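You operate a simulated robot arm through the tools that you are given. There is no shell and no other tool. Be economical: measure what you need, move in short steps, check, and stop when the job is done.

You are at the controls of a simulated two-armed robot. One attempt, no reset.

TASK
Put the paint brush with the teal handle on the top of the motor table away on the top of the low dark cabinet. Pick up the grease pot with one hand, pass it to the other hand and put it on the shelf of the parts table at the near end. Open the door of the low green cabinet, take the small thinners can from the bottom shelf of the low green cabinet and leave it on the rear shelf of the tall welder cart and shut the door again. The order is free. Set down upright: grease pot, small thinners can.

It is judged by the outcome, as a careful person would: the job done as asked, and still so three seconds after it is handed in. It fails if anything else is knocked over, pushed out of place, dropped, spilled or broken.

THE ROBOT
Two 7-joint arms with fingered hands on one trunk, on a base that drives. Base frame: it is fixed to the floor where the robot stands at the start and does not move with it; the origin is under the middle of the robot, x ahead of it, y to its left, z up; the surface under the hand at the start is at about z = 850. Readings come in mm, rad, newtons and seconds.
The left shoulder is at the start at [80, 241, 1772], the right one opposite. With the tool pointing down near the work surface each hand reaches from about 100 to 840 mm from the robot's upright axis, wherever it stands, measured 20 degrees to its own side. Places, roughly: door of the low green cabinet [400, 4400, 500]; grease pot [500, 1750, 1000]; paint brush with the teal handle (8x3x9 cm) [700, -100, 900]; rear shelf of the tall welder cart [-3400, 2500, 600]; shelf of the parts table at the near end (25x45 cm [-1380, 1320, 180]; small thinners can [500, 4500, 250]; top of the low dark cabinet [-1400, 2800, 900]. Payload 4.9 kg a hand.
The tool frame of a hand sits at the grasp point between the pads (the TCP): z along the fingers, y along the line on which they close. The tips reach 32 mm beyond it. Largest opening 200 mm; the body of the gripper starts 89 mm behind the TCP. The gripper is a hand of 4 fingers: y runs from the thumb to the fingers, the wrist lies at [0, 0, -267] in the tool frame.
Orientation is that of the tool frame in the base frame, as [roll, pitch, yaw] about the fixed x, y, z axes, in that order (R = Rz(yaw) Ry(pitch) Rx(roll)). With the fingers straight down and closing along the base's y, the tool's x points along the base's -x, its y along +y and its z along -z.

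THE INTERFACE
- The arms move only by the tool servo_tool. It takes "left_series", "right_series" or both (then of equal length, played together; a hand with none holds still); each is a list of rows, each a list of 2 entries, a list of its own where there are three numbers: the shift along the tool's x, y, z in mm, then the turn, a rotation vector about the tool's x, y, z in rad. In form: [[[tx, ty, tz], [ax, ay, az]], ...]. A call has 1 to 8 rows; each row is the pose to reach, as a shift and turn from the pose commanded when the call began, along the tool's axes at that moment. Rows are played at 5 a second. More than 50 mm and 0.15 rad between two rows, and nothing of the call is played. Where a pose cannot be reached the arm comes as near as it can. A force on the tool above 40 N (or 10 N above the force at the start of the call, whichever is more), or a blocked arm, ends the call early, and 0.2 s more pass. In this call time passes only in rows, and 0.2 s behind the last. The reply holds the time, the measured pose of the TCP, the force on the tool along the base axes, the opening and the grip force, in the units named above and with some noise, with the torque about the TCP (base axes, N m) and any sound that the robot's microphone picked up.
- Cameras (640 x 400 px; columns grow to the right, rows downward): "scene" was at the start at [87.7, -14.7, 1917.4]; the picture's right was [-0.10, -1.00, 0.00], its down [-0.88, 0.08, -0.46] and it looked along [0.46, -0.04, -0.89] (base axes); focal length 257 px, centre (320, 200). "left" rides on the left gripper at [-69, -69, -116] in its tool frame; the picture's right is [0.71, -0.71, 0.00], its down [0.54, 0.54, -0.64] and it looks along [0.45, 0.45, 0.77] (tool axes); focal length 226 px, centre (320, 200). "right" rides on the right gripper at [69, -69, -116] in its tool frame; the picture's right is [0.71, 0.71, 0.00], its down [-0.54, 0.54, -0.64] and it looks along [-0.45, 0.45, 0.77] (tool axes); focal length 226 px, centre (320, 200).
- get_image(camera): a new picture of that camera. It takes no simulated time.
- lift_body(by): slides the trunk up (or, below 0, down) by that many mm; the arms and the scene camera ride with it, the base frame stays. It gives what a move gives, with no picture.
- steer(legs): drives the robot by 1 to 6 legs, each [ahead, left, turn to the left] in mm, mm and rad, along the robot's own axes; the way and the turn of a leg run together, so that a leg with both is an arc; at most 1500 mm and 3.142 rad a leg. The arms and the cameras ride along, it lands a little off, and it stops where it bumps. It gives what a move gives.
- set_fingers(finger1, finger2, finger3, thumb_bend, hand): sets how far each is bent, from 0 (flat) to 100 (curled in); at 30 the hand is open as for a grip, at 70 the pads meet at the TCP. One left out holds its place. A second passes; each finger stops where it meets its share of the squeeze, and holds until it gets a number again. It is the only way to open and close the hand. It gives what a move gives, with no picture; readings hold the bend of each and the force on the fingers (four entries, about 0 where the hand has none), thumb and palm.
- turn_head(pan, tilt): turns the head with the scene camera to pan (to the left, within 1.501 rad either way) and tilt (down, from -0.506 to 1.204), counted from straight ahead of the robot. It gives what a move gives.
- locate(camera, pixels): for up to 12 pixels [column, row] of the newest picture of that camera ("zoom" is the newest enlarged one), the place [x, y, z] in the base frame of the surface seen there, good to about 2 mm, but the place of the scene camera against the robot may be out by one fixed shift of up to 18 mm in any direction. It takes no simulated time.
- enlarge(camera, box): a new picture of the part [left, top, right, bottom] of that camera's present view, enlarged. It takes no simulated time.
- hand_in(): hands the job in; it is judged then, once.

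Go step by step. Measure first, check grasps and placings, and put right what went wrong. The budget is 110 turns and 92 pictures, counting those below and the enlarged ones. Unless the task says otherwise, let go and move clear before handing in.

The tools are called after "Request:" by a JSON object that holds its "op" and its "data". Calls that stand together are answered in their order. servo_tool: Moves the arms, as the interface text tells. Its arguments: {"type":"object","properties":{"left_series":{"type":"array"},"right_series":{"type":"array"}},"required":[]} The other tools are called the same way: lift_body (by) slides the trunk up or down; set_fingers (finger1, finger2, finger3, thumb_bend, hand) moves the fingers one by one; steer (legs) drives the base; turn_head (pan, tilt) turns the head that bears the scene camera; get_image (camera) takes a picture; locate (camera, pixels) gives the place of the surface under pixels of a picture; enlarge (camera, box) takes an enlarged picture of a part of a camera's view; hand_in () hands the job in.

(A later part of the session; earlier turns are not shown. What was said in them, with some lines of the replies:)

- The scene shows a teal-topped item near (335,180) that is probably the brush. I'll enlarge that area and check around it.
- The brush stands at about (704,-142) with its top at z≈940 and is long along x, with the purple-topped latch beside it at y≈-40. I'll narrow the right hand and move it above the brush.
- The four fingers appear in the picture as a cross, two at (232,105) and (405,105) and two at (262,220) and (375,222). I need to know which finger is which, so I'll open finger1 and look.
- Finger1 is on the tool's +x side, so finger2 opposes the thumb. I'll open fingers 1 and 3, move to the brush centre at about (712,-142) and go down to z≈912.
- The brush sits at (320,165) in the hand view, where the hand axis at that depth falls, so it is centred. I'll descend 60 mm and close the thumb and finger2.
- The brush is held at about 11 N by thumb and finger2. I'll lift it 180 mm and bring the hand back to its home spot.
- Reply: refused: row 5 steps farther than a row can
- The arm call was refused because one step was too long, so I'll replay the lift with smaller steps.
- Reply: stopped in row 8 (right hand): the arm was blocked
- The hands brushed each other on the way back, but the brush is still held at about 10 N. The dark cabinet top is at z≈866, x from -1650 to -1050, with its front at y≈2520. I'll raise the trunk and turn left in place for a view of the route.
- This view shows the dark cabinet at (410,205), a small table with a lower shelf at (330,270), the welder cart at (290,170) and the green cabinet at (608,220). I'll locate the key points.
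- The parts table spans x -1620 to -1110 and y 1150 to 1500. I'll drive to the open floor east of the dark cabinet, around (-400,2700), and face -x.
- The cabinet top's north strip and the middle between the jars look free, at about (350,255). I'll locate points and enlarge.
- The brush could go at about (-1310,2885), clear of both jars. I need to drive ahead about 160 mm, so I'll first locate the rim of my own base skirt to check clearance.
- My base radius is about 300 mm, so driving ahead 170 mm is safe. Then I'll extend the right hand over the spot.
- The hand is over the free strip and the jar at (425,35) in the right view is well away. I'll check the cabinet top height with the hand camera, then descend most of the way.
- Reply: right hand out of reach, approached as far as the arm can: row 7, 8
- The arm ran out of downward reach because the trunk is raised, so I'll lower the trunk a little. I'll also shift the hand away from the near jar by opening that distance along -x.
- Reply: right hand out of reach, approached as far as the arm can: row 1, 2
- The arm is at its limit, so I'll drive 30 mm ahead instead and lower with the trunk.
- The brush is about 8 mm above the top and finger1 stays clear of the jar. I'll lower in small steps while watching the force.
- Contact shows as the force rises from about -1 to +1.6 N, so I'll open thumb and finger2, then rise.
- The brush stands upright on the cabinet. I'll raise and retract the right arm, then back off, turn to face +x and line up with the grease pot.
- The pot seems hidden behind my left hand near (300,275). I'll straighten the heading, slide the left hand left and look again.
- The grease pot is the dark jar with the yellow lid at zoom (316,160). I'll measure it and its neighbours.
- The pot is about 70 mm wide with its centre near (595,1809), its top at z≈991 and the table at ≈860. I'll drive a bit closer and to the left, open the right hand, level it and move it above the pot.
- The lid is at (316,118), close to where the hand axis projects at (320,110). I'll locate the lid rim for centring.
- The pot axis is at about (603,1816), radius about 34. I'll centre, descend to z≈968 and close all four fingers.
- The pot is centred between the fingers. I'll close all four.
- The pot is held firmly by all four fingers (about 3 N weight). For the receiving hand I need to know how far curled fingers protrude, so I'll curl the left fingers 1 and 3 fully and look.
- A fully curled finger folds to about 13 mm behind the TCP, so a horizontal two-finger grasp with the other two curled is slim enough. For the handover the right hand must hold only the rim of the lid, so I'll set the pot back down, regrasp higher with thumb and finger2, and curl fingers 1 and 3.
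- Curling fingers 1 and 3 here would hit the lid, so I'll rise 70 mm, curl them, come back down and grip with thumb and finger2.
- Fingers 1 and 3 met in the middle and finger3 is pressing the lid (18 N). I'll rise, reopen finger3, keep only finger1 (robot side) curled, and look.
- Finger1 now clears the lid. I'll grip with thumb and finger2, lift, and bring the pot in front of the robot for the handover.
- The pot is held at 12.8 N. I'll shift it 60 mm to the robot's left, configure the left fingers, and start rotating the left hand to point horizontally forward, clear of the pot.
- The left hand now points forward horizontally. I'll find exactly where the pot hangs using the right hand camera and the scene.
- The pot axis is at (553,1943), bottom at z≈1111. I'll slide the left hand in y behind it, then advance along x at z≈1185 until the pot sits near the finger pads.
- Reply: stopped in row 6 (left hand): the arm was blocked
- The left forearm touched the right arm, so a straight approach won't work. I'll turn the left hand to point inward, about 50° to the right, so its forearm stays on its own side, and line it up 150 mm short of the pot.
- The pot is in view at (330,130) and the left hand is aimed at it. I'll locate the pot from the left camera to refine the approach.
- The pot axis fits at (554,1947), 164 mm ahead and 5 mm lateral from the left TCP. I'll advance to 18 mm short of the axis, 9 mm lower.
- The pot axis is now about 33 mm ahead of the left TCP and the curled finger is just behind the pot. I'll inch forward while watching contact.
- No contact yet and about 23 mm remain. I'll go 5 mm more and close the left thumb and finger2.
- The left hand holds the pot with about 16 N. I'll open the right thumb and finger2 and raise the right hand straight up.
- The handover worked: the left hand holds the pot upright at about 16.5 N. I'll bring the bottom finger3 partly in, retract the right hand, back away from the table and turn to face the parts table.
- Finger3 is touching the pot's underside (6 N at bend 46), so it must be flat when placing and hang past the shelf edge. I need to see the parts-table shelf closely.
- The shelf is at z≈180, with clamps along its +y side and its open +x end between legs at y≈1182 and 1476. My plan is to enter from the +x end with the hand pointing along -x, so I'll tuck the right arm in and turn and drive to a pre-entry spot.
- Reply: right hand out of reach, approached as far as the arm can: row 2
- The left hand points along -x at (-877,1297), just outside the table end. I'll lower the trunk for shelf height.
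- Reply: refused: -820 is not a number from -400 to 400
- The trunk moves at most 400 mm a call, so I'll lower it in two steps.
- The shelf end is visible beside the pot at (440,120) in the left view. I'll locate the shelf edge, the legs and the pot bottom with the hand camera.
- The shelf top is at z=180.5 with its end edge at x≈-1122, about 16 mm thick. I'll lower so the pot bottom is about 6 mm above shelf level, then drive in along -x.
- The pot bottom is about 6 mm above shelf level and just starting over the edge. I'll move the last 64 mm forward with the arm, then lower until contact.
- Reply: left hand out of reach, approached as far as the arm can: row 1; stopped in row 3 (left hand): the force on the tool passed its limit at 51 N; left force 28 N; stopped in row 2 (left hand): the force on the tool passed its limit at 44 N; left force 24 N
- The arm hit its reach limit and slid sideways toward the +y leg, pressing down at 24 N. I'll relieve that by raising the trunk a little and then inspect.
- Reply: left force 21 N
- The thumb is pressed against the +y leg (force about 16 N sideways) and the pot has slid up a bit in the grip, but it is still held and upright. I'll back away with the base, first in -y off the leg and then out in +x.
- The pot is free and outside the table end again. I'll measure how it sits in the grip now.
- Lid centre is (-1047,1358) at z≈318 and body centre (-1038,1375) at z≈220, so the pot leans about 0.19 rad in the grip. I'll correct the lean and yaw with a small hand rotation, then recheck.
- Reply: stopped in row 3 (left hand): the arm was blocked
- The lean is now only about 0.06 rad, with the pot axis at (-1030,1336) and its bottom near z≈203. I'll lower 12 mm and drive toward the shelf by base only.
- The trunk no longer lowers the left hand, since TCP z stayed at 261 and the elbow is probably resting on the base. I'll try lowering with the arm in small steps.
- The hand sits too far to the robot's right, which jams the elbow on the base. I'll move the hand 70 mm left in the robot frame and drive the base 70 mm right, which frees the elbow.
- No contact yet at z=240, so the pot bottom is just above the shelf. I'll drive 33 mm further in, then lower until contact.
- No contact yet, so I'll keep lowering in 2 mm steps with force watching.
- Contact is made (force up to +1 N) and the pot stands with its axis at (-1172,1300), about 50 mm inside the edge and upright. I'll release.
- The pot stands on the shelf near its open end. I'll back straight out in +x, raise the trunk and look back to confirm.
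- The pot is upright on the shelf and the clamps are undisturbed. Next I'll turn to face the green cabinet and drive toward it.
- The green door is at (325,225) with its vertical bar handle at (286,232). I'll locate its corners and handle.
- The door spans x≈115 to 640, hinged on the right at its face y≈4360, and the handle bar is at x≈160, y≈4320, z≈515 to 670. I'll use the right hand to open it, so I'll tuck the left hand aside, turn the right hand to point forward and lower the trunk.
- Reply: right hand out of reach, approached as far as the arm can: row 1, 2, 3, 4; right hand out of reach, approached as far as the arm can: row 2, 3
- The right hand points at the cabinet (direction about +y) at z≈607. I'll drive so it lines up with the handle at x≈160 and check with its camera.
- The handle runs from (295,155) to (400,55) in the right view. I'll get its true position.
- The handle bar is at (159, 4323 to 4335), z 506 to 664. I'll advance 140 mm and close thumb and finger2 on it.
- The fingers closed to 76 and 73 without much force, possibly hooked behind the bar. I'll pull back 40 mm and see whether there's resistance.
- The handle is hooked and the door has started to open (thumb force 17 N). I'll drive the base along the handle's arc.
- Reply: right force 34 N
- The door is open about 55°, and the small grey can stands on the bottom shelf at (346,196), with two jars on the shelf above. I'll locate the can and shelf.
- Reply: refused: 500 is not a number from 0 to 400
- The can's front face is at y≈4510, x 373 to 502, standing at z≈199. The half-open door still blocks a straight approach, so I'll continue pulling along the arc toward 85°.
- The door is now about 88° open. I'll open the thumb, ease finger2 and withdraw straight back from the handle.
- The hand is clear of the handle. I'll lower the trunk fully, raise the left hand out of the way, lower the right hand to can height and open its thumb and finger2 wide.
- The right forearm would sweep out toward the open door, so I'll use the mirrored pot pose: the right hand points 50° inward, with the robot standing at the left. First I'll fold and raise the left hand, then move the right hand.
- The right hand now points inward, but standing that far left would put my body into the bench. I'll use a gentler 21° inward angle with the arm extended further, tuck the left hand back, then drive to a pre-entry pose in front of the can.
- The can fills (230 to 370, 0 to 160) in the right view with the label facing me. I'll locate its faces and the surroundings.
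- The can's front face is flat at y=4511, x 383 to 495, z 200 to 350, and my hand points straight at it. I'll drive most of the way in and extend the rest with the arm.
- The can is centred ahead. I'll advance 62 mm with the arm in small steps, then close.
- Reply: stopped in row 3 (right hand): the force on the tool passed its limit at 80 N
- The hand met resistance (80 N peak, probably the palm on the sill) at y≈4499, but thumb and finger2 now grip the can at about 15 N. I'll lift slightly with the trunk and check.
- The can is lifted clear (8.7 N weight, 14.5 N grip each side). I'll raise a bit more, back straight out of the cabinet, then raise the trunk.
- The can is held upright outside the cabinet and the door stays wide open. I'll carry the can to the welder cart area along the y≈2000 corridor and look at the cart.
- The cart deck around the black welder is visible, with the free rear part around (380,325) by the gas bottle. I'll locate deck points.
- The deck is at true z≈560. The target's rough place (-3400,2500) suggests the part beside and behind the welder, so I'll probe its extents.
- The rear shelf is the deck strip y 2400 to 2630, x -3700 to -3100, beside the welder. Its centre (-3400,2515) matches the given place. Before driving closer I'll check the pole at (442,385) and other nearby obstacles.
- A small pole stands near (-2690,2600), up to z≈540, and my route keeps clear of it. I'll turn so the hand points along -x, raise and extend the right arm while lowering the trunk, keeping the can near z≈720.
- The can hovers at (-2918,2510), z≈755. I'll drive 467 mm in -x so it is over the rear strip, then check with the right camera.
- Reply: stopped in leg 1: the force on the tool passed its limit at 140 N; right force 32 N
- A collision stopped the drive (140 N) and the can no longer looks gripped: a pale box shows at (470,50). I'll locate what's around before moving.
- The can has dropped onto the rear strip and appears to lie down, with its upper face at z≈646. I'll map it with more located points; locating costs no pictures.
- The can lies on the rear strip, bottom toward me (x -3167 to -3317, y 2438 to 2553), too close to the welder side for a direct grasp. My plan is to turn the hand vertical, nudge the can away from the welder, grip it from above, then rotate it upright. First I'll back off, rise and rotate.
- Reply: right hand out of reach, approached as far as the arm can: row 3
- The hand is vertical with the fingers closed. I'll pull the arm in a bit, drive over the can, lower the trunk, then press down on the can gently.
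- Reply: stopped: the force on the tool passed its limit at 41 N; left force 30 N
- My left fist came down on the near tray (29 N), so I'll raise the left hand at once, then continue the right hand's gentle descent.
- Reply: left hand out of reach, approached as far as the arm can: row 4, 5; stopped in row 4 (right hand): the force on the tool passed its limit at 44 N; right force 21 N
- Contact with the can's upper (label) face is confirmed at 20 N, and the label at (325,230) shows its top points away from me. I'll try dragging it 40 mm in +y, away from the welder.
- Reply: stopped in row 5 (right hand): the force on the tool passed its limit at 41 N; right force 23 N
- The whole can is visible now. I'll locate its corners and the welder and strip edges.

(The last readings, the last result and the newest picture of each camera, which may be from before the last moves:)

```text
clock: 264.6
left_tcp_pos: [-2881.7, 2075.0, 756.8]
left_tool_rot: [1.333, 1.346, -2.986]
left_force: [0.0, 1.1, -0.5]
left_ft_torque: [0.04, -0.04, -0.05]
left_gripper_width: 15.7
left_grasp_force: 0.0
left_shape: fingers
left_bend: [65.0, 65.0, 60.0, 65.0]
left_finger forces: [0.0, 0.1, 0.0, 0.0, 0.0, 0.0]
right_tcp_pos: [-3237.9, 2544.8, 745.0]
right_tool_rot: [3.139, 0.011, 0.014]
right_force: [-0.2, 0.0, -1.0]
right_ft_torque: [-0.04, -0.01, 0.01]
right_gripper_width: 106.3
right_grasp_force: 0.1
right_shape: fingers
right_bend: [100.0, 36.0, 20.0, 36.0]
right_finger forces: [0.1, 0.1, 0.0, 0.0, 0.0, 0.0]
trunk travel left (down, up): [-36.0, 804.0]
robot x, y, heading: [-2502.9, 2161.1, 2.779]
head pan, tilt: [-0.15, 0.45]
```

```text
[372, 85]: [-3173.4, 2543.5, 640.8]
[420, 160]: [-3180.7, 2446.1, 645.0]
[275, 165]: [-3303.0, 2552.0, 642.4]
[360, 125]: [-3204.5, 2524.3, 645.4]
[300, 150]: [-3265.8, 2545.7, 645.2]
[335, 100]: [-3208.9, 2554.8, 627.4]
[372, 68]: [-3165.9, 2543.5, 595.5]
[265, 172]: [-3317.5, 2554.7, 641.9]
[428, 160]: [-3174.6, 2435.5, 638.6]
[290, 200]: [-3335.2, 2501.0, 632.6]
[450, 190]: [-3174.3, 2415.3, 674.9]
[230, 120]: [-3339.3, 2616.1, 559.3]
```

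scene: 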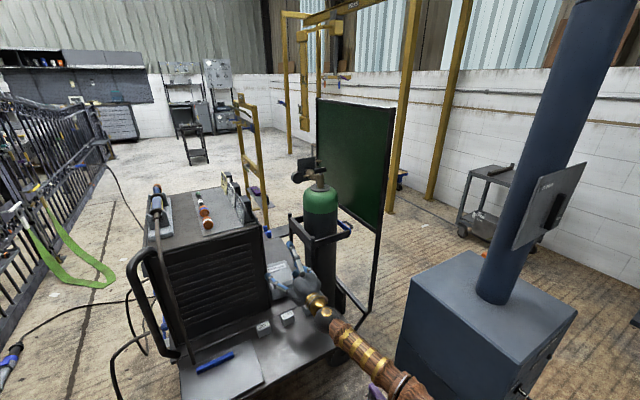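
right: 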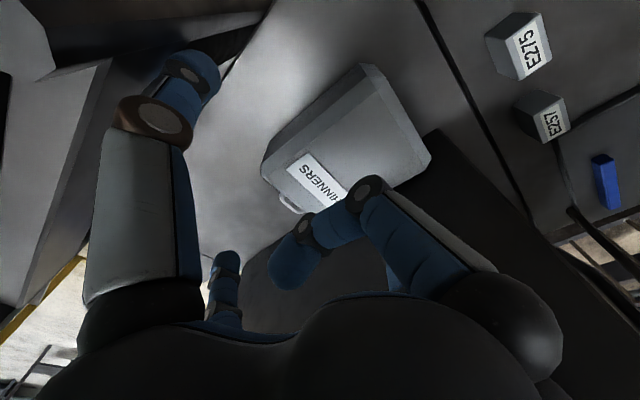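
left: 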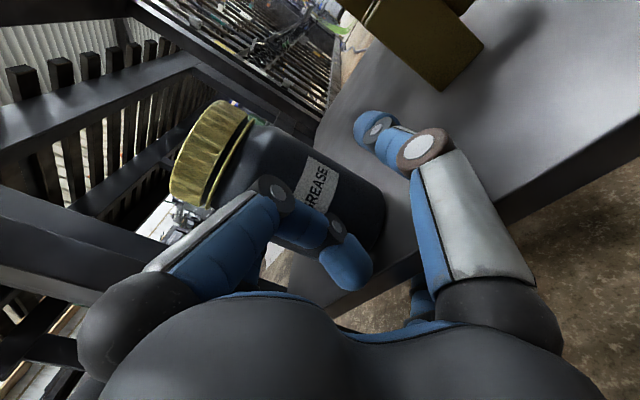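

The friction drag didn't move it (sides still y 2437 and 2555). Instead I'll yaw the hand 90° so thumb and finger2 pinch the can lengthwise along the free x direction, lift it, and shift it away from the welder.

Request:
{"op": "set_fingers", "data": {"hand": "right", "finger2": 31, "finger3": 42, "thumb_bend": 31}}

Request:
{"op": "servo_tool", "data": {"right_series": [[[-2, 1, 0], [0, 0, 0.143]], [[-4, 4, 0], [0, 0, 0.286]], [[-5, 8, 0], [0, 0, 0.429]], [[-7, 12, 0], [0, 0, 0.572]], [[-8, 16, 0], [0, 0, 0.715]], [[-10, 20, 0], [0, 0, 0.858]], [[-12, 24, 0], [0, 0, 1.001]], [[-13, 28, 0], [0, 0, 1.144]]]}}

Request:
{"op": "servo_tool", "data": {"right_series": [[[0, 0, 0], [0, 0, 0.143]], [[0, 0, 0], [0, 0, 0.286]], [[0, 0, 0], [0, 0, 0.413]]]}}

```text
clock: 265.6
left_tcp_pos: [-2881.5, 2074.3, 756.7]
left_tool_rot: [1.329, 1.347, -2.991]
left_force: [0.7, -0.3, 0.1]
left_ft_torque: [-0.04, 0.0, 0.02]
left_gripper_width: 15.8
left_grasp_force: 0.1
left_shape: fingers
left_bend: [65.0, 65.0, 60.0, 65.0]
left_finger forces: [0.0, 0.0, 0.0, 0.0, 0.1, 0.0]
right_tcp_pos: [-3237.6, 2543.8, 745.3]
right_tool_rot: [3.138, 0.011, 0.016]
right_force: [-0.6, -11.3, -1.6]
right_ft_torque: [-0.18, -0.04, 0.12]
right_gripper_width: 107.7
right_grasp_force: 6.6
right_shape: fingers
right_bend: [100.0, 31.0, 42.0, 34.0]
right_finger forces: [0.0, 0.1, 0.0, 0.0, 11.8, 0.0]
trunk travel left (down, up): [-36.0, 804.0]
robot x, y, heading: [-2504.7, 2160.9, 2.783]
head pan, tilt: [-0.15, 0.45]
```

```text
clock: 267.4
left_tcp_pos: [-2882.0, 2075.4, 757.1]
left_tool_rot: [1.334, 1.346, -2.986]
left_force: [0.2, -0.3, 0.7]
left_ft_torque: [-0.01, 0.04, 0.01]
left_gripper_width: 15.9
left_grasp_force: 0.1
left_shape: fingers
left_bend: [65.0, 65.0, 60.0, 65.0]
left_finger forces: [0.0, 0.0, 0.0, 0.1, 0.0, 0.0]
right_tcp_pos: [-3251.1, 2516.0, 748.1]
right_tool_rot: [3.132, 0.001, -1.134]
right_force: [0.5, -0.3, -0.4]
right_ft_torque: [0.03, 0.0, 0.01]
right_gripper_width: 113.5
right_grasp_force: 0.1
right_shape: fingers
right_bend: [100.0, 31.0, 42.0, 31.0]
right_finger forces: [0.1, 0.0, 0.0, 0.0, 0.0, 0.0]
trunk travel left (down, up): [-36.0, 804.0]
robot x, y, heading: [-2504.0, 2163.1, 2.776]
head pan, tilt: [-0.15, 0.45]
```

```text
clock: 268.2
left_tcp_pos: [-2881.6, 2075.5, 758.1]
left_tool_rot: [1.334, 1.346, -2.987]
left_force: [0.2, -0.1, 0.2]
left_ft_torque: [-0.02, -0.02, 0.0]
left_gripper_width: 16.0
left_grasp_force: 0.1
left_shape: fingers
left_bend: [65.0, 65.0, 60.0, 65.0]
left_finger forces: [0.0, 0.1, 0.0, 0.1, 0.0, 0.1]
right_tcp_pos: [-3251.8, 2515.3, 748.2]
right_tool_rot: [3.13, -0.003, -1.545]
right_force: [0.9, -0.2, -0.1]
right_ft_torque: [0.0, 0.0, -0.01]
right_gripper_width: 113.6
right_grasp_force: 0.2
right_shape: fingers
right_bend: [100.0, 31.0, 42.0, 31.0]
right_finger forces: [0.1, 0.1, 0.1, 0.0, 0.0, 0.0]
trunk travel left (down, up): [-36.0, 804.0]
robot x, y, heading: [-2503.5, 2161.8, 2.779]
head pan, tilt: [-0.15, 0.45]
```

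The yaw worked without obstruction. I'll descend to z≈634 with the force guard and close thumb and finger2 along the can's length.

Request:
{"op": "servo_tool", "data": {"right_series": [[[0, 0, 40], [0, 0, 0]], [[0, 0, 75], [0, 0, 0]], [[0, 0, 95], [0, 0, 0]], [[0, 0, 106], [0, 0, 0]], [[0, 0, 113], [0, 0, 0]]]}}

Request:
{"op": "set_fingers", "data": {"hand": "right", "finger2": 75, "thumb_bend": 75}}

Request:
{"op": "servo_tool", "data": {"right_series": [[[0, 0, -6], [0, 0, 0]], [[0, 0, -12], [0, 0, 0]], [[0, 0, -18], [0, 0, 0]]]}}

```text
clock: 269.4
left_tcp_pos: [-2881.8, 2076.0, 756.0]
left_tool_rot: [1.333, 1.347, -2.986]
left_force: [0.1, 0.0, -0.1]
left_ft_torque: [0.01, 0.02, 0.01]
left_gripper_width: 16.0
left_grasp_force: 0.0
left_shape: fingers
left_bend: [65.0, 65.0, 60.0, 65.0]
left_finger forces: [0.1, 0.1, 0.1, 0.0, 0.0, 0.1]
right_tcp_pos: [-3250.6, 2514.6, 635.0]
right_tool_rot: [3.132, -0.004, -1.544]
right_force: [0.5, -0.8, 0.2]
right_ft_torque: [-0.01, 0.03, 0.02]
right_gripper_width: 113.9
right_grasp_force: 0.1
right_shape: fingers
right_bend: [100.0, 31.0, 42.0, 31.0]
right_finger forces: [0.0, 0.0, 0.0, 0.0, 0.0, 0.0]
trunk travel left (down, up): [-36.0, 804.0]
robot x, y, heading: [-2507.7, 2156.9, 2.777]
head pan, tilt: [-0.15, 0.45]
```

```text
clock: 270.4
left_tcp_pos: [-2880.6, 2075.5, 757.4]
left_tool_rot: [1.332, 1.345, -2.983]
left_force: [0.0, -0.1, -0.5]
left_ft_torque: [-0.01, -0.02, 0.0]
left_gripper_width: 15.8
left_grasp_force: 0.0
left_shape: fingers
left_bend: [65.0, 65.0, 60.0, 65.0]
left_finger forces: [0.1, 0.0, 0.0, 0.0, 0.1, 0.0]
right_tcp_pos: [-3251.1, 2516.2, 635.6]
right_tool_rot: [3.131, -0.003, -1.541]
right_force: [5.1, -0.2, 0.9]
right_ft_torque: [0.07, -1.29, 0.08]
right_gripper_width: 97.2
right_grasp_force: 25.3
right_shape: fingers
right_bend: [100.0, 31.0, 42.0, 40.0]
right_finger forces: [0.1, 21.3, 0.0, 0.0, 28.7, 0.0]
trunk travel left (down, up): [-36.0, 804.0]
robot x, y, heading: [-2504.7, 2158.9, 2.782]
head pan, tilt: [-0.15, 0.45]
```

```text
clock: 271.2
left_tcp_pos: [-2883.4, 2077.0, 756.1]
left_tool_rot: [1.334, 1.347, -2.984]
left_force: [0.0, -0.1, 0.0]
left_ft_torque: [-0.02, -0.01, 0.0]
left_gripper_width: 16.0
left_grasp_force: 0.1
left_shape: fingers
left_bend: [65.0, 65.0, 60.0, 65.0]
left_finger forces: [0.0, 0.1, 0.0, 0.1, 0.0, 0.1]
right_tcp_pos: [-3252.8, 2516.1, 652.3]
right_tool_rot: [3.134, -0.003, -1.542]
right_force: [0.3, 0.1, -11.4]
right_ft_torque: [0.22, -0.18, -0.02]
right_gripper_width: 96.3
right_grasp_force: 24.5
right_shape: fingers
right_bend: [100.0, 30.0, 42.0, 40.0]
right_finger forces: [0.0, 22.7, 0.0, 0.0, 25.9, 0.1]
trunk travel left (down, up): [-36.0, 804.0]
robot x, y, heading: [-2503.4, 2156.8, 2.774]
head pan, tilt: [-0.15, 0.45]
```

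The can is firmly gripped lengthwise (25 N) and lifted 17 mm. I'll shift it 36 mm in +y and 30 mm in +x, lower and release it.

Request:
{"op": "servo_tool", "data": {"right_series": [[[-18, -15, 0], [0, 0, 0]], [[-36, -30, 0], [0, 0, 0]], [[-36, -30, 8], [0, 0, 0]], [[-36, -30, 14], [0, 0, 0]], [[-36, -30, 17], [0, 0, 0]]]}}

Request:
{"op": "set_fingers", "data": {"hand": "right", "finger2": 24, "thumb_bend": 30}}

Request:
{"op": "servo_tool", "data": {"right_series": [[[0, 0, -40], [0, 0, 0]], [[0, 0, -80], [0, 0, 0]], [[0, 0, -115], [0, 0, 0]]]}}

```text
clock: 272.4
left_tcp_pos: [-2882.0, 2076.8, 757.2]
left_tool_rot: [1.334, 1.345, -2.985]
left_force: [-0.3, 0.0, 0.3]
left_ft_torque: [-0.04, 0.0, -0.01]
left_gripper_width: 15.9
left_grasp_force: 0.1
left_shape: fingers
left_bend: [65.0, 65.0, 60.0, 65.0]
left_finger forces: [0.1, 0.0, 0.1, 0.0, 0.0, 0.0]
right_tcp_pos: [-3222.8, 2552.0, 636.3]
right_tool_rot: [3.13, -0.004, -1.542]
right_force: [-0.5, 4.3, 2.5]
right_ft_torque: [-0.21, -1.11, 0.16]
right_gripper_width: 96.1
right_grasp_force: 24.3
right_shape: fingers
right_bend: [100.0, 30.0, 42.0, 40.0]
right_finger forces: [0.0, 23.1, 0.0, 0.0, 24.7, 0.0]
trunk travel left (down, up): [-36.0, 804.0]
robot x, y, heading: [-2507.9, 2160.4, 2.783]
head pan, tilt: [-0.15, 0.45]
```

```text
clock: 273.4
left_tcp_pos: [-2882.1, 2075.9, 757.2]
left_tool_rot: [1.334, 1.346, -2.987]
left_force: [0.6, 0.7, 0.3]
left_ft_torque: [0.02, 0.01, 0.01]
left_gripper_width: 15.8
left_grasp_force: 0.2
left_shape: fingers
left_bend: [65.0, 65.0, 60.0, 65.0]
left_finger forces: [0.0, 0.0, 0.0, 0.0, 0.1, 0.1]
right_tcp_pos: [-3223.7, 2552.3, 634.9]
right_tool_rot: [3.132, -0.003, -1.543]
right_force: [0.5, 0.4, 0.7]
right_ft_torque: [-0.02, 0.04, 0.02]
right_gripper_width: 115.0
right_grasp_force: 0.1
right_shape: fingers
right_bend: [100.0, 24.0, 42.0, 30.0]
right_finger forces: [0.0, 0.1, 0.1, 0.0, 0.1, 0.0]
trunk travel left (down, up): [-36.0, 804.0]
robot x, y, heading: [-2505.4, 2160.0, 2.782]
head pan, tilt: [-0.15, 0.45]
```

```text
clock: 274.2
left_tcp_pos: [-2881.5, 2075.9, 757.0]
left_tool_rot: [1.332, 1.344, -2.989]
left_force: [-0.3, -0.1, -0.1]
left_ft_torque: [0.03, -0.01, 0.01]
left_gripper_width: 15.9
left_grasp_force: 0.2
left_shape: fingers
left_bend: [65.0, 65.0, 60.0, 65.0]
left_finger forces: [0.1, 0.0, 0.0, 0.0, 0.0, 0.1]
right_tcp_pos: [-3222.4, 2552.3, 749.7]
right_tool_rot: [3.132, -0.002, -1.543]
right_force: [-0.2, -0.9, -0.3]
right_ft_torque: [0.02, 0.02, 0.0]
right_gripper_width: 115.3
right_grasp_force: 0.0
right_shape: fingers
right_bend: [100.0, 24.0, 42.0, 30.0]
right_finger forces: [0.0, 0.0, 0.0, 0.0, 0.0, 0.0]
trunk travel left (down, up): [-36.0, 804.0]
robot x, y, heading: [-2504.8, 2161.8, 2.78]
head pan, tilt: [-0.15, 0.45]
```

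The can is now at about x -3139 to -3291, y 2474 to 2592. I'll yaw the hand back, centre it at (-3251,2532) and get ready to pinch across its width.

Request:
{"op": "set_fingers", "data": {"hand": "right", "finger2": 41, "finger3": 26, "thumb_bend": 41}}

Request:
{"op": "servo_tool", "data": {"right_series": [[[2, 4, 0], [0, 0, -0.14]], [[5, 8, 0], [0, 0, -0.28]], [[7, 12, 0], [0, 0, -0.42]], [[10, 16, 0], [0, 0, -0.56]], [[12, 20, 0], [0, 0, -0.7]], [[15, 24, 0], [0, 0, -0.84]], [[17, 27, 0], [0, 0, -0.98]], [[19, 29.5, 0], [0, 0, -1.12]]]}}

Request:
{"op": "servo_tool", "data": {"right_series": [[[0, 0, 0], [0, 0, -0.14]], [[0, 0, 0], [0, 0, -0.28]], [[0, 0, 0], [0, 0, -0.42]], [[0, 0, 0], [0, 0, -0.423]]]}}

Request:
{"op": "get_image", "data": {"camera": "right"}}

```text
clock: 275.2
left_tcp_pos: [-2881.3, 2075.2, 756.2]
left_tool_rot: [1.331, 1.346, -2.991]
left_force: [0.6, 0.4, 0.2]
left_ft_torque: [0.03, -0.02, -0.03]
left_gripper_width: 16.1
left_grasp_force: 0.1
left_shape: fingers
left_bend: [65.0, 65.0, 60.0, 65.0]
left_finger forces: [0.0, 0.1, 0.1, 0.1, 0.0, 0.1]
right_tcp_pos: [-3222.5, 2550.3, 750.2]
right_tool_rot: [3.132, -0.003, -1.541]
right_force: [0.4, -12.2, -1.2]
right_ft_torque: [-0.05, -0.01, 0.04]
right_gripper_width: 98.7
right_grasp_force: 5.8
right_shape: fingers
right_bend: [100.0, 41.0, 38.0, 41.0]
right_finger forces: [0.0, 0.0, 11.6, 0.0, 0.1, 0.1]
trunk travel left (down, up): [-36.0, 804.0]
robot x, y, heading: [-2504.7, 2157.1, 2.778]
head pan, tilt: [-0.15, 0.45]
```

```text
clock: 277.0
left_tcp_pos: [-2881.4, 2075.2, 757.4]
left_tool_rot: [1.334, 1.347, -2.985]
left_force: [-0.2, 0.5, -0.1]
left_ft_torque: [0.01, -0.02, 0.01]
left_gripper_width: 15.9
left_grasp_force: 0.0
left_shape: fingers
left_bend: [65.0, 65.0, 60.0, 65.0]
left_finger forces: [0.0, 0.0, 0.1, 0.0, 0.0, 0.0]
right_tcp_pos: [-3251.7, 2532.6, 750.8]
right_tool_rot: [3.134, 0.008, -0.421]
right_force: [0.0, 0.1, -0.8]
right_ft_torque: [-0.01, -0.01, 0.0]
right_gripper_width: 98.9
right_grasp_force: 0.2
right_shape: fingers
right_bend: [100.0, 41.0, 26.0, 41.0]
right_finger forces: [0.0, 0.0, 0.0, 0.0, 0.0, 0.1]
trunk travel left (down, up): [-36.0, 804.0]
robot x, y, heading: [-2504.7, 2159.3, 2.781]
head pan, tilt: [-0.15, 0.45]
```

```text
clock: 278.0
left_tcp_pos: [-2882.6, 2075.8, 758.1]
left_tool_rot: [1.334, 1.345, -2.987]
left_force: [-1.2, -0.1, 0.2]
left_ft_torque: [0.01, 0.03, -0.01]
left_gripper_width: 16.1
left_grasp_force: 0.1
left_shape: fingers
left_bend: [65.0, 65.0, 60.0, 65.0]
left_finger forces: [0.1, 0.0, 0.1, 0.1, 0.1, 0.0]
right_tcp_pos: [-3250.5, 2533.1, 751.1]
right_tool_rot: [3.138, 0.01, 0.002]
right_force: [-0.7, -0.4, 0.0]
right_ft_torque: [0.0, -0.04, 0.02]
right_gripper_width: 99.0
right_grasp_force: 0.0
right_shape: fingers
right_bend: [100.0, 41.0, 26.0, 41.0]
right_finger forces: [0.0, 0.1, 0.1, 0.1, 0.0, 0.0]
trunk travel left (down, up): [-36.0, 804.0]
robot x, y, heading: [-2501.4, 2160.4, 2.782]
head pan, tilt: [-0.15, 0.45]
```

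```text
0 pictures are left
```

right: 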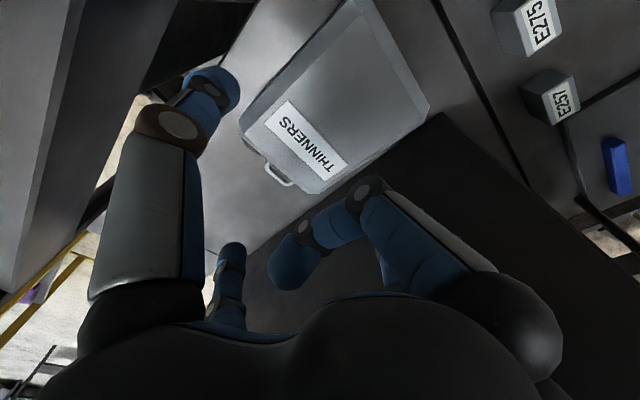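

Last picture: the full can with label is visible. I'll locate its edges for the final grasp.

Request:
{"op": "locate", "data": {"camera": "right", "pixels": [[355, 5], [425, 105], [245, 120], [320, 190], [330, 80], [260, 140], [335, 175], [285, 178], [390, 130], [300, 60], [530, 70], [240, 200]]}}

```text
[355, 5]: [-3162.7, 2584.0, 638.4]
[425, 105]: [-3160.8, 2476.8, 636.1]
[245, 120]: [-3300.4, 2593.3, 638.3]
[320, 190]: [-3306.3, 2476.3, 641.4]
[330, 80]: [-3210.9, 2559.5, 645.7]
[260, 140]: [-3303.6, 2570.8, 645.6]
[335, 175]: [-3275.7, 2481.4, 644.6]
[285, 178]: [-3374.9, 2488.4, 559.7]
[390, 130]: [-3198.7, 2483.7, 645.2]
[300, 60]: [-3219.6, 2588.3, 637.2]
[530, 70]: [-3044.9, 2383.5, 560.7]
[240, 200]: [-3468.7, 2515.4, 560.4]
```

The can spans x -3155 to -3307, y 2474 to 2594. I'll move to x≈-3270 (115 mm from its base), descend to z≈631, grip across its width and lift.

Request:
{"op": "servo_tool", "data": {"right_series": [[[-10, 0, 35], [0, 0, 0]], [[-19.5, -1, 75], [0, 0, 0]], [[-19.5, -1, 100], [0, 0, 0]], [[-19.5, -1, 112], [0, 0, 0]], [[-19.5, -1, 119], [0, 0, 0]]]}}

Request:
{"op": "set_fingers", "data": {"hand": "right", "finger2": 80, "thumb_bend": 80}}

Request:
{"op": "servo_tool", "data": {"right_series": [[[0, 0, -8], [0, 0, 0]], [[0, 0, -20], [0, 0, 0]], [[0, 0, -40], [0, 0, 0]]]}}

```text
clock: 279.2
left_tcp_pos: [-2880.9, 2075.6, 756.7]
left_tool_rot: [1.333, 1.344, -2.985]
left_force: [0.0, -0.3, -1.0]
left_ft_torque: [0.0, 0.03, 0.0]
left_gripper_width: 16.0
left_grasp_force: 0.1
left_shape: fingers
left_bend: [65.0, 65.0, 60.0, 65.0]
left_finger forces: [0.0, 0.0, 0.1, 0.1, 0.0, 0.1]
right_tcp_pos: [-3270.6, 2532.6, 629.9]
right_tool_rot: [3.136, 0.011, -0.001]
right_force: [-1.4, 0.3, 0.1]
right_ft_torque: [0.0, -0.01, 0.01]
right_gripper_width: 98.8
right_grasp_force: 0.0
right_shape: fingers
right_bend: [100.0, 41.0, 26.0, 41.0]
right_finger forces: [0.0, 0.0, 0.0, 0.0, 0.0, 0.0]
trunk travel left (down, up): [-36.0, 804.0]
robot x, y, heading: [-2505.2, 2160.4, 2.784]
head pan, tilt: [-0.15, 0.45]
```

```text
clock: 280.2
left_tcp_pos: [-2881.1, 2078.0, 756.6]
left_tool_rot: [1.332, 1.347, -2.986]
left_force: [-0.5, -0.1, -0.4]
left_ft_torque: [0.02, 0.0, -0.07]
left_gripper_width: 16.0
left_grasp_force: 0.0
left_shape: fingers
left_bend: [65.0, 65.0, 60.0, 65.0]
left_finger forces: [0.0, 0.0, 0.0, 0.0, 0.0, 0.0]
right_tcp_pos: [-3270.7, 2533.1, 631.7]
right_tool_rot: [3.137, 0.011, -0.001]
right_force: [1.2, 5.3, 3.0]
right_ft_torque: [1.13, 0.02, 0.07]
right_gripper_width: 87.3
right_grasp_force: 18.5
right_shape: fingers
right_bend: [100.0, 43.0, 26.0, 51.0]
right_finger forces: [0.0, 16.0, 0.0, 0.1, 21.5, 0.0]
trunk travel left (down, up): [-36.0, 804.0]
robot x, y, heading: [-2499.8, 2162.5, 2.781]
head pan, tilt: [-0.15, 0.45]
```

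```text
clock: 281.0
left_tcp_pos: [-2881.7, 2075.0, 758.0]
left_tool_rot: [1.335, 1.349, -2.984]
left_force: [0.3, -0.6, -0.1]
left_ft_torque: [0.0, 0.0, 0.01]
left_gripper_width: 15.9
left_grasp_force: 0.0
left_shape: fingers
left_bend: [65.0, 65.0, 60.0, 65.0]
left_finger forces: [0.0, 0.1, 0.0, 0.0, 0.0, 0.0]
right_tcp_pos: [-3269.8, 2533.2, 670.0]
right_tool_rot: [3.136, 0.01, 0.001]
right_force: [0.1, 1.0, -11.6]
right_ft_torque: [0.15, 0.41, -0.02]
right_gripper_width: 86.9
right_grasp_force: 18.8
right_shape: fingers
right_bend: [100.0, 42.0, 26.0, 52.0]
right_finger forces: [0.1, 18.3, 0.1, 0.0, 18.8, 0.1]
trunk travel left (down, up): [-36.0, 804.0]
robot x, y, heading: [-2500.9, 2161.2, 2.779]
head pan, tilt: [-0.15, 0.45]
```

The can is held across its width at 18.5 N and lifted. I'll raise it with the trunk, back out 138 mm in +x and rotate the hand to horizontal so the can becomes upright.

Request:
{"op": "lift_body", "data": {"by": 150}}

Request:
{"op": "steer", "data": {"legs": [[-129, -49, 0]]}}

Request:
{"op": "servo_tool", "data": {"right_series": [[[0, 0, 0], [0, -0.14, 0]], [[0, 0, 0], [0, -0.28, 0]], [[0, 0, 0], [0, -0.42, 0]], [[0, 0, 0], [0, -0.56, 0]], [[0, 0, 0], [0, -0.7, 0]], [[0, 0, 0], [0, -0.84, 0]], [[0, 0, 0], [0, -0.98, 0]], [[0, 0, 0], [0, -1.12, 0]]]}}

Request:
{"op": "servo_tool", "data": {"right_series": [[[0, 0, 0], [0, -0.14, 0]], [[0, 0, 0], [0, -0.28, 0]], [[0, 0, 0], [0, -0.42, 0]], [[0, 0, 0], [0, -0.44, 0]]]}}

```text
clock: 282.7
left_tcp_pos: [-2882.3, 2076.2, 905.8]
left_tool_rot: [1.337, 1.347, -2.982]
left_force: [0.1, -0.2, 0.0]
left_ft_torque: [0.02, 0.02, 0.01]
left_gripper_width: 16.0
left_grasp_force: 0.0
left_shape: fingers
left_bend: [65.0, 65.0, 60.0, 65.0]
left_finger forces: [0.1, 0.1, 0.0, 0.1, 0.0, 0.0]
right_tcp_pos: [-3270.3, 2533.7, 820.2]
right_tool_rot: [3.137, 0.009, 0.0]
right_force: [0.1, 0.7, -11.3]
right_ft_torque: [0.16, 0.31, -0.02]
right_gripper_width: 86.8
right_grasp_force: 18.6
right_shape: fingers
right_bend: [100.0, 42.0, 26.0, 52.0]
right_finger forces: [0.0, 18.5, 0.1, 0.0, 18.7, 0.0]
trunk travel left (down, up): [-186.0, 654.0]
robot x, y, heading: [-2501.8, 2160.9, 2.779]
head pan, tilt: [-0.15, 0.45]
```

```text
clock: 284.0
left_tcp_pos: [-2745.6, 2075.5, 907.2]
left_tool_rot: [1.338, 1.347, -2.982]
left_force: [0.1, 0.3, 0.5]
left_ft_torque: [-0.03, -0.02, 0.06]
left_gripper_width: 15.8
left_grasp_force: 0.2
left_shape: fingers
left_bend: [65.0, 65.0, 60.0, 65.0]
left_finger forces: [0.1, 0.0, 0.1, 0.0, 0.0, 0.0]
right_tcp_pos: [-3134.7, 2531.6, 820.4]
right_tool_rot: [3.137, 0.009, 0.003]
right_force: [0.0, 0.3, -12.0]
right_ft_torque: [0.16, 0.4, -0.03]
right_gripper_width: 86.7
right_grasp_force: 18.8
right_shape: fingers
right_bend: [100.0, 42.0, 26.0, 52.0]
right_finger forces: [0.1, 18.3, 0.1, 0.1, 18.8, 0.0]
trunk travel left (down, up): [-186.0, 654.0]
robot x, y, heading: [-2365.4, 2164.1, 2.785]
head pan, tilt: [-0.15, 0.45]
```

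```text
clock: 285.8
left_tcp_pos: [-2745.9, 2075.7, 906.9]
left_tool_rot: [1.334, 1.349, -2.982]
left_force: [0.4, 0.1, 0.1]
left_ft_torque: [0.01, -0.03, 0.03]
left_gripper_width: 15.9
left_grasp_force: 0.1
left_shape: fingers
left_bend: [65.0, 65.0, 60.0, 65.0]
left_finger forces: [0.0, 0.0, 0.0, 0.1, 0.1, 0.0]
right_tcp_pos: [-3134.5, 2533.6, 819.4]
right_tool_rot: [3.133, 1.128, -0.004]
right_force: [0.3, -0.2, -11.2]
right_ft_torque: [0.15, -0.18, -0.02]
right_gripper_width: 86.6
right_grasp_force: 17.9
right_shape: fingers
right_bend: [100.0, 42.0, 26.0, 52.0]
right_finger forces: [0.1, 18.0, 0.1, 0.0, 18.5, 0.0]
trunk travel left (down, up): [-186.0, 654.0]
robot x, y, heading: [-2367.0, 2165.0, 2.78]
head pan, tilt: [-0.15, 0.45]
```

```text
clock: 286.8
left_tcp_pos: [-2745.1, 2076.2, 907.4]
left_tool_rot: [1.336, 1.347, -2.979]
left_force: [0.1, -0.5, -0.5]
left_ft_torque: [0.01, 0.02, 0.0]
left_gripper_width: 15.8
left_grasp_force: 0.0
left_shape: fingers
left_bend: [65.0, 65.0, 60.0, 65.0]
left_finger forces: [0.1, 0.0, 0.0, 0.0, 0.1, 0.1]
right_tcp_pos: [-3134.2, 2532.1, 820.0]
right_tool_rot: [2.102, 1.565, -1.036]
right_force: [0.8, 0.4, -11.9]
right_ft_torque: [0.14, -0.33, -0.01]
right_gripper_width: 86.5
right_grasp_force: 18.2
right_shape: fingers
right_bend: [100.0, 42.0, 26.0, 52.0]
right_finger forces: [0.0, 18.1, 0.0, 0.0, 18.2, 0.0]
trunk travel left (down, up): [-186.0, 654.0]
robot x, y, heading: [-2368.5, 2162.1, 2.785]
head pan, tilt: [-0.15, 0.45]
```

The torque reading (-0.33 N·m) fits an upright can held rigidly. I'll lower it toward the shelf, with contact expected near TCP z≈675.

Request:
{"op": "lift_body", "data": {"by": -130}}

Request:
{"op": "lift_body", "data": {"by": -10}}

Request:
{"op": "lift_body", "data": {"by": -3}}

```text
clock: 288.4
left_tcp_pos: [-2745.9, 2076.0, 778.1]
left_tool_rot: [1.335, 1.347, -2.981]
left_force: [0.2, -0.3, -0.3]
left_ft_torque: [-0.01, 0.0, 0.01]
left_gripper_width: 16.0
left_grasp_force: 0.0
left_shape: fingers
left_bend: [65.0, 65.0, 60.0, 65.0]
left_finger forces: [0.1, 0.0, 0.1, 0.0, 0.1, 0.0]
right_tcp_pos: [-3134.0, 2532.4, 690.4]
right_tool_rot: [2.04, 1.567, -1.097]
right_force: [0.1, 0.8, -11.6]
right_ft_torque: [0.14, -0.37, 0.0]
right_gripper_width: 86.5
right_grasp_force: 18.0
right_shape: fingers
right_bend: [100.0, 42.0, 26.0, 52.0]
right_finger forces: [0.0, 18.0, 0.0, 0.0, 18.2, 0.0]
trunk travel left (down, up): [-56.0, 784.0]
robot x, y, heading: [-2367.3, 2159.9, 2.783]
head pan, tilt: [-0.15, 0.45]
```

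```text
clock: 289.0
left_tcp_pos: [-2745.7, 2075.4, 766.5]
left_tool_rot: [1.336, 1.345, -2.981]
left_force: [0.2, -0.7, 0.9]
left_ft_torque: [-0.01, 0.0, 0.03]
left_gripper_width: 16.1
left_grasp_force: 0.1
left_shape: fingers
left_bend: [65.0, 65.0, 60.0, 65.0]
left_finger forces: [0.0, 0.1, 0.0, 0.1, 0.0, 0.0]
right_tcp_pos: [-3134.7, 2531.2, 682.2]
right_tool_rot: [1.267, 1.566, -1.872]
right_force: [2.8, -0.3, -3.7]
right_ft_torque: [0.56, -0.01, -0.05]
right_gripper_width: 86.3
right_grasp_force: 18.3
right_shape: fingers
right_bend: [100.0, 42.0, 26.0, 52.0]
right_finger forces: [0.0, 18.6, 0.0, 0.0, 18.0, 0.0]
trunk travel left (down, up): [-46.0, 794.0]
robot x, y, heading: [-2369.1, 2156.5, 2.787]
head pan, tilt: [-0.15, 0.45]
```

```text
clock: 289.5
left_tcp_pos: [-2744.6, 2075.1, 763.9]
left_tool_rot: [1.331, 1.345, -2.985]
left_force: [-0.1, 0.5, -0.5]
left_ft_torque: [-0.01, -0.02, 0.01]
left_gripper_width: 15.9
left_grasp_force: 0.0
left_shape: fingers
left_bend: [65.0, 65.0, 60.0, 65.0]
left_finger forces: [0.1, 0.1, 0.0, 0.1, 0.0, 0.0]
right_tcp_pos: [-3133.3, 2532.1, 680.6]
right_tool_rot: [0.723, 1.568, -2.414]
right_force: [5.2, 0.1, 5.2]
right_ft_torque: [0.88, 0.29, -0.21]
right_gripper_width: 86.4
right_grasp_force: 18.8
right_shape: fingers
right_bend: [100.0, 42.0, 26.0, 52.0]
right_finger forces: [0.0, 19.1, 0.1, 0.0, 18.0, 0.0]
trunk travel left (down, up): [-43.0, 797.0]
robot x, y, heading: [-2370.8, 2162.6, 2.784]
head pan, tilt: [-0.15, 0.45]
```

Contact is made at the far corner (force turned from -11.6 to +5 N), so the can is slightly tilted in the grip. I'll lower 3 mm more so it seats, then release gently.

Request:
{"op": "lift_body", "data": {"by": -3}}

Request:
{"op": "set_fingers", "data": {"hand": "right", "finger2": 40, "thumb_bend": 48}}

Request:
{"op": "set_fingers", "data": {"hand": "right", "finger2": 37, "thumb_bend": 37}}

```text
clock: 290.0
left_tcp_pos: [-2746.1, 2075.6, 761.7]
left_tool_rot: [1.331, 1.347, -2.988]
left_force: [0.6, -0.3, 0.3]
left_ft_torque: [0.0, -0.03, 0.02]
left_gripper_width: 15.9
left_grasp_force: 0.0
left_shape: fingers
left_bend: [65.0, 65.0, 60.0, 65.0]
left_finger forces: [0.0, 0.0, 0.0, 0.0, 0.0, 0.0]
right_tcp_pos: [-3133.3, 2530.8, 676.9]
right_tool_rot: [1.041, 1.567, -2.098]
right_force: [6.2, -1.5, 9.1]
right_ft_torque: [0.89, 0.27, -0.13]
right_gripper_width: 85.9
right_grasp_force: 19.5
right_shape: fingers
right_bend: [100.0, 42.0, 26.0, 52.0]
right_finger forces: [0.1, 20.4, 0.1, 0.0, 17.4, 0.0]
trunk travel left (down, up): [-40.0, 800.0]
robot x, y, heading: [-2367.3, 2162.0, 2.786]
head pan, tilt: [-0.15, 0.45]
```

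```text
clock: 291.0
left_tcp_pos: [-2745.3, 2074.3, 760.2]
left_tool_rot: [1.334, 1.346, -2.986]
left_force: [-0.6, 0.9, -0.6]
left_ft_torque: [0.0, 0.01, -0.02]
left_gripper_width: 15.5
left_grasp_force: 0.0
left_shape: fingers
left_bend: [65.0, 65.0, 60.0, 65.0]
left_finger forces: [0.1, 0.0, 0.0, 0.0, 0.0, 0.0]
right_tcp_pos: [-3134.3, 2531.6, 674.6]
right_tool_rot: [1.948, 1.567, -1.191]
right_force: [1.0, -0.8, -0.8]
right_ft_torque: [0.09, 0.02, -0.03]
right_gripper_width: 88.1
right_grasp_force: 1.3
right_shape: fingers
right_bend: [100.0, 39.0, 26.0, 48.0]
right_finger forces: [0.0, 1.6, 0.0, 0.0, 0.1, 0.1]
trunk travel left (down, up): [-40.0, 800.0]
robot x, y, heading: [-2365.7, 2161.9, 2.783]
head pan, tilt: [-0.15, 0.45]
```

```text
clock: 292.0
left_tcp_pos: [-2744.9, 2074.0, 761.8]
left_tool_rot: [1.334, 1.346, -2.984]
left_force: [0.1, -0.9, 0.3]
left_ft_torque: [-0.02, 0.02, -0.03]
left_gripper_width: 15.9
left_grasp_force: 0.0
left_shape: fingers
left_bend: [65.0, 65.0, 60.0, 65.0]
left_finger forces: [0.1, 0.0, 0.1, 0.0, 0.0, 0.1]
right_tcp_pos: [-3134.5, 2530.6, 675.6]
right_tool_rot: [1.858, 1.568, -1.282]
right_force: [-0.4, -0.2, -0.4]
right_ft_torque: [-0.03, -0.03, 0.01]
right_gripper_width: 104.8
right_grasp_force: 0.1
right_shape: fingers
right_bend: [100.0, 37.0, 26.0, 37.0]
right_finger forces: [0.1, 0.0, 0.0, 0.0, 0.0, 0.0]
trunk travel left (down, up): [-40.0, 800.0]
robot x, y, heading: [-2369.8, 2162.1, 2.785]
head pan, tilt: [-0.15, 0.45]
```

The fingers are free with no forces, so the can stands on the rear shelf. I'll back straight out, close the hand into a fist, and drive back to the green cabinet door along the corridor.

Request:
{"op": "steer", "data": {"legs": [[-281, -105, 0], [-74, 199, 0]]}}

Request:
{"op": "set_fingers", "data": {"hand": "right", "finger1": 66, "finger2": 66, "finger3": 66, "thumb_bend": 66}}

Request:
{"op": "steer", "data": {"legs": [[-923, -345, 0], [-923, -345, 0], [0, 0, -1.579], [887, 339, 0]]}}

```text
clock: 295.3
left_tcp_pos: [-2444.1, 1863.9, 760.4]
left_tool_rot: [1.328, 1.346, -2.991]
left_force: [0.1, 0.0, -0.2]
left_ft_torque: [-0.01, 0.05, -0.01]
left_gripper_width: 16.0
left_grasp_force: 0.1
left_shape: fingers
left_bend: [65.0, 65.0, 60.0, 65.0]
left_finger forces: [0.0, 0.0, 0.1, 0.1, 0.0, 0.0]
right_tcp_pos: [-2832.5, 2318.8, 677.1]
right_tool_rot: [1.923, 1.567, -1.216]
right_force: [0.9, -0.5, 0.3]
right_ft_torque: [-0.02, -0.02, -0.04]
right_gripper_width: 104.9
right_grasp_force: 0.0
right_shape: fingers
right_bend: [100.0, 37.0, 26.0, 37.0]
right_finger forces: [0.0, 0.1, 0.0, 0.0, 0.0, 0.0]
trunk travel left (down, up): [-40.0, 800.0]
robot x, y, heading: [-2066.8, 1950.9, 2.785]
head pan, tilt: [-0.15, 0.45]
```

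```text
clock: 296.3
left_tcp_pos: [-2444.1, 1863.9, 761.3]
left_tool_rot: [1.332, 1.346, -2.983]
left_force: [-0.1, -0.3, -0.1]
left_ft_torque: [0.03, -0.02, 0.02]
left_gripper_width: 15.9
left_grasp_force: 0.0
left_shape: fingers
left_bend: [65.0, 65.0, 60.0, 65.0]
left_finger forces: [0.0, 0.1, 0.0, 0.1, 0.0, 0.1]
right_tcp_pos: [-2832.1, 2319.6, 675.3]
right_tool_rot: [1.836, 1.568, -1.303]
right_force: [-1.4, 1.1, 0.6]
right_ft_torque: [0.04, -0.03, 0.0]
right_gripper_width: 12.2
right_grasp_force: 0.1
right_shape: fingers
right_bend: [66.0, 66.0, 66.0, 66.0]
right_finger forces: [0.1, 0.0, 0.0, 0.0, 0.0, 0.1]
trunk travel left (down, up): [-40.0, 800.0]
robot x, y, heading: [-2069.4, 1949.6, 2.788]
head pan, tilt: [-0.15, 0.45]
```

```text
clock: 314.4
left_tcp_pos: [-218.8, 3252.8, 761.3]
left_tool_rot: [1.332, 1.346, 1.729]
left_force: [-0.3, 0.1, 0.5]
left_ft_torque: [-0.02, 0.02, 0.0]
left_gripper_width: 16.0
left_grasp_force: 0.0
left_shape: fingers
left_bend: [65.0, 65.0, 60.0, 65.0]
left_finger forces: [0.1, 0.0, 0.1, 0.1, 0.0, 0.1]
right_tcp_pos: [237.2, 3641.1, 674.8]
right_tool_rot: [1.936, 1.567, -2.774]
right_force: [1.3, 0.7, 0.6]
right_ft_torque: [-0.02, 0.02, 0.02]
right_gripper_width: 12.0
right_grasp_force: 0.2
right_shape: fingers
right_bend: [66.0, 66.0, 66.0, 66.0]
right_finger forces: [0.0, 0.1, 0.0, 0.0, 0.0, 0.0]
trunk travel left (down, up): [-40.0, 800.0]
robot x, y, heading: [-134.4, 2875.1, 1.212]
head pan, tilt: [-0.15, 0.45]
```

The fist is at (237,3641) pointing at the cabinet. I'll lower it to z≈435 (below the handle), swing to the outer side of the open door and move in alongside it.

Request:
{"op": "lift_body", "data": {"by": -38}}

Request:
{"op": "servo_tool", "data": {"right_series": [[[40, 0, 0], [0, 0, 0]], [[80, 0, 0], [0, 0, 0]], [[120, 0, 0], [0, 0, 0]], [[160, 0, 0], [0, 0, 0]], [[200, 0, 0], [0, 0, 0]]]}}

Request:
{"op": "steer", "data": {"legs": [[179, -451, 0], [281, 105, 0]]}}

```text
clock: 315.2
left_tcp_pos: [-219.2, 3252.3, 723.9]
left_tool_rot: [1.334, 1.346, 1.729]
left_force: [-0.6, -1.1, 0.1]
left_ft_torque: [0.0, 0.03, -0.03]
left_gripper_width: 15.7
left_grasp_force: 0.1
left_shape: fingers
left_bend: [65.0, 65.0, 60.0, 65.0]
left_finger forces: [0.0, 0.1, 0.0, 0.1, 0.0, 0.1]
right_tcp_pos: [237.4, 3641.1, 637.0]
right_tool_rot: [1.799, 1.567, -2.911]
right_force: [0.5, 0.5, 0.3]
right_ft_torque: [-0.01, 0.01, -0.01]
right_gripper_width: 12.5
right_grasp_force: 0.1
right_shape: fingers
right_bend: [66.0, 66.0, 66.0, 66.0]
right_finger forces: [0.0, 0.0, 0.0, 0.1, 0.1, 0.0]
trunk travel left (down, up): [-2.0, 838.0]
robot x, y, heading: [-132.1, 2878.7, 1.212]
head pan, tilt: [-0.15, 0.45]
```

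```text
clock: 316.4
left_tcp_pos: [-218.1, 3252.9, 722.8]
left_tool_rot: [1.334, 1.345, 1.728]
left_force: [-0.4, 0.1, 0.3]
left_ft_torque: [0.01, -0.02, 0.03]
left_gripper_width: 16.0
left_grasp_force: 0.1
left_shape: fingers
left_bend: [65.0, 65.0, 60.0, 65.0]
left_finger forces: [0.1, 0.0, 0.0, 0.0, 0.0, 0.0]
right_tcp_pos: [235.8, 3639.9, 436.6]
right_tool_rot: [1.705, 1.568, -3.002]
right_force: [0.1, 0.1, -0.2]
right_ft_torque: [-0.04, -0.01, 0.04]
right_gripper_width: 12.3
right_grasp_force: 0.1
right_shape: fingers
right_bend: [66.0, 66.0, 66.0, 66.0]
right_finger forces: [0.1, 0.0, 0.0, 0.0, 0.0, 0.0]
trunk travel left (down, up): [-2.0, 838.0]
robot x, y, heading: [-135.2, 2876.3, 1.215]
head pan, tilt: [-0.15, 0.45]
```

```text
clock: 320.4
left_tcp_pos: [259.1, 3458.9, 722.1]
left_tool_rot: [1.332, 1.346, 1.731]
left_force: [0.7, -0.4, 0.0]
left_ft_torque: [0.03, 0.0, 0.04]
left_gripper_width: 15.8
left_grasp_force: 0.0
left_shape: fingers
left_bend: [65.0, 65.0, 60.0, 65.0]
left_finger forces: [0.1, 0.0, 0.1, 0.0, 0.0, 0.0]
right_tcp_pos: [713.8, 3843.9, 432.4]
right_tool_rot: [2.2, 1.563, -2.509]
right_force: [2.1, -16.9, 0.9]
right_ft_torque: [-0.01, -0.01, 0.3]
right_gripper_width: 12.4
right_grasp_force: 8.2
right_shape: fingers
right_bend: [66.0, 87.0, 66.0, 66.0]
right_finger forces: [0.1, 16.6, 0.1, 0.0, 0.1, 0.0]
trunk travel left (down, up): [-2.0, 838.0]
robot x, y, heading: [345.3, 3083.4, 1.211]
head pan, tilt: [-0.15, 0.45]
stopped in leg 2: the force on the tool passed its limit at 76 N (the readings are from after the stop); the commanded pose is now the measured one
```

Finger2 met the door's free edge, so the door stands slightly past 90°. I'll back off, go further out in +x, move in along the outer face, then sweep in -x to start closing it.

Request:
{"op": "steer", "data": {"legs": [[-56, -21, 0], [28, -75, 0], [178, 67, 0]]}}

Request:
{"op": "steer", "data": {"legs": [[-60, 142, 0], [-60, 142, 0]]}}

```text
clock: 323.2
left_tcp_pos: [334.9, 3590.4, 722.8]
left_tool_rot: [1.335, 1.347, 1.735]
left_force: [0.0, -0.5, 0.6]
left_ft_torque: [0.02, -0.01, -0.03]
left_gripper_width: 15.9
left_grasp_force: 0.0
left_shape: fingers
left_bend: [65.0, 65.0, 60.0, 65.0]
left_finger forces: [0.0, 0.1, 0.1, 0.0, 0.0, 0.0]
right_tcp_pos: [786.7, 3976.9, 431.4]
right_tool_rot: [2.352, 1.562, -2.355]
right_force: [0.7, 0.7, 0.2]
right_ft_torque: [0.02, 0.0, 0.0]
right_gripper_width: 11.9
right_grasp_force: 0.0
right_shape: fingers
right_bend: [66.0, 66.0, 66.0, 66.0]
right_finger forces: [0.0, 0.0, 0.1, 0.0, 0.1, 0.1]
trunk travel left (down, up): [-2.0, 838.0]
robot x, y, heading: [422.2, 3209.3, 1.221]
head pan, tilt: [-0.15, 0.45]
```

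```text
clock: 325.6
left_tcp_pos: [28.5, 3576.0, 722.9]
left_tool_rot: [1.327, 1.345, 1.727]
left_force: [0.3, 0.7, 0.6]
left_ft_torque: [0.01, 0.0, -0.01]
left_gripper_width: 15.7
left_grasp_force: 0.0
left_shape: fingers
left_bend: [65.0, 65.0, 60.0, 65.0]
left_finger forces: [0.1, 0.0, 0.1, 0.0, 0.0, 0.0]
right_tcp_pos: [482.9, 3963.6, 432.8]
right_tool_rot: [2.359, 1.566, -2.35]
right_force: [-0.5, -0.2, 0.8]
right_ft_torque: [0.0, 0.03, 0.0]
right_gripper_width: 12.3
right_grasp_force: 0.1
right_shape: fingers
right_bend: [66.0, 66.0, 66.0, 66.0]
right_finger forces: [0.0, 0.0, 0.0, 0.1, 0.0, 0.0]
trunk travel left (down, up): [-2.0, 838.0]
robot x, y, heading: [119.7, 3200.5, 1.221]
head pan, tilt: [-0.15, 0.45]
```

The fist swept the door to about 60° open without trouble. I'll follow the arc the rest of the way to closing.

Request:
{"op": "steer", "data": {"legs": [[45, 188, 0], [104, 128, 0], [99, 65, 0]]}}

Request:
{"op": "steer", "data": {"legs": [[14, 5, 0]]}}

```text
clock: 329.0
left_tcp_pos: [-242.4, 3941.9, 722.6]
left_tool_rot: [1.334, 1.347, 1.735]
left_force: [0.7, 0.1, -0.3]
left_ft_torque: [0.02, 0.04, 0.0]
left_gripper_width: 15.8
left_grasp_force: 0.1
left_shape: fingers
left_bend: [65.0, 65.0, 60.0, 65.0]
left_finger forces: [0.1, 0.1, 0.0, 0.1, 0.0, 0.0]
right_tcp_pos: [208.6, 4330.7, 432.2]
right_tool_rot: [2.37, 1.562, -2.333]
right_force: [-0.7, 0.4, -0.4]
right_ft_torque: [0.04, -0.02, -0.01]
right_gripper_width: 12.1
right_grasp_force: 0.1
right_shape: fingers
right_bend: [66.0, 66.0, 66.0, 66.0]
right_finger forces: [0.1, 0.0, 0.0, 0.0, 0.0, 0.0]
trunk travel left (down, up): [-2.0, 838.0]
robot x, y, heading: [-154.3, 3564.0, 1.22]
head pan, tilt: [-0.15, 0.45]
```

```text
clock: 329.8
left_tcp_pos: [-241.9, 3945.3, 722.7]
left_tool_rot: [1.332, 1.346, 1.732]
left_force: [0.0, -0.4, 0.0]
left_ft_torque: [0.03, 0.01, 0.04]
left_gripper_width: 16.0
left_grasp_force: 0.0
left_shape: fingers
left_bend: [65.0, 65.0, 60.0, 65.0]
left_finger forces: [0.0, 0.0, 0.0, 0.0, 0.0, 0.1]
right_tcp_pos: [208.6, 4331.1, 431.2]
right_tool_rot: [2.045, 1.56, -2.661]
right_force: [-1.1, -9.4, 3.2]
right_ft_torque: [0.26, 0.01, 0.02]
right_gripper_width: 10.5
right_grasp_force: 4.7
right_shape: fingers
right_bend: [66.0, 66.0, 66.0, 66.0]
right_finger forces: [0.6, 1.4, 6.7, 0.1, 0.9, 0.0]
trunk travel left (down, up): [-2.0, 838.0]
robot x, y, heading: [-156.4, 3569.8, 1.216]
head pan, tilt: [-0.15, 0.45]
stopped in leg 1: the force on the tool passed its limit at 64 N (the readings are from after the stop); the commanded pose is now the measured one
```

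The fist met firm resistance (64 N) at TCP y≈4332, so the fingertips are at the closed face plane y≈4366 and the door is shut. I'll back away clear of it.

Request:
{"op": "steer", "data": {"legs": [[-235, -86, 0]]}}

```text
clock: 331.6
left_tcp_pos: [-243.1, 3695.6, 723.7]
left_tool_rot: [1.331, 1.345, 1.732]
left_force: [0.0, -1.3, -0.3]
left_ft_torque: [0.01, 0.0, 0.03]
left_gripper_width: 15.7
left_grasp_force: 0.1
left_shape: fingers
left_bend: [65.0, 65.0, 60.0, 65.0]
left_finger forces: [0.0, 0.0, 0.0, 0.1, 0.0, 0.0]
right_tcp_pos: [207.1, 4081.0, 432.2]
right_tool_rot: [2.113, 1.56, -2.595]
right_force: [0.5, -0.3, -0.4]
right_ft_torque: [0.0, -0.04, -0.01]
right_gripper_width: 11.6
right_grasp_force: 0.0
right_shape: fingers
right_bend: [66.0, 66.0, 66.0, 66.0]
right_finger forces: [0.0, 0.0, 0.1, 0.0, 0.1, 0.1]
trunk travel left (down, up): [-2.0, 838.0]
robot x, y, heading: [-157.2, 3318.8, 1.221]
head pan, tilt: [-0.15, 0.45]
5 turns are left
```

Both hands are empty and clear, and all three placings and the door are done, so I'll hand the job in.

Request:
{"op": "hand_in", "data": {}}

```text
The job is handed in.
```

I've handed the job in with all three items placed and the door shut, but the can was dropped on the way and some of the result is unconfirmed.

- **Paint brush:** it stands on top of the low dark cabinet, confirmed in a picture.
- **Grease pot:** I picked it up with the right hand, passed it to the left and set it upright on the parts-table shelf. It sits about 50 mm in from the open end, confirmed in a picture.
- **Small thinners can:** on the welder cart my finger hit the welder and I lost the grip. The can fell roughly 10 cm onto the rear shelf and landed on its back. I picked it up again, turned it upright and set it down there. I had no pictures left by then, so its upright position rests on force readings.
- **Other contacts:** my left fist pressed briefly on the cart's near tray (about 29 N), and I didn't look at the tray afterwards.
- **Cabinet door:** I pushed it until it met firm resistance where the closed door should be, so it is shut as far as I can tell from force alone.
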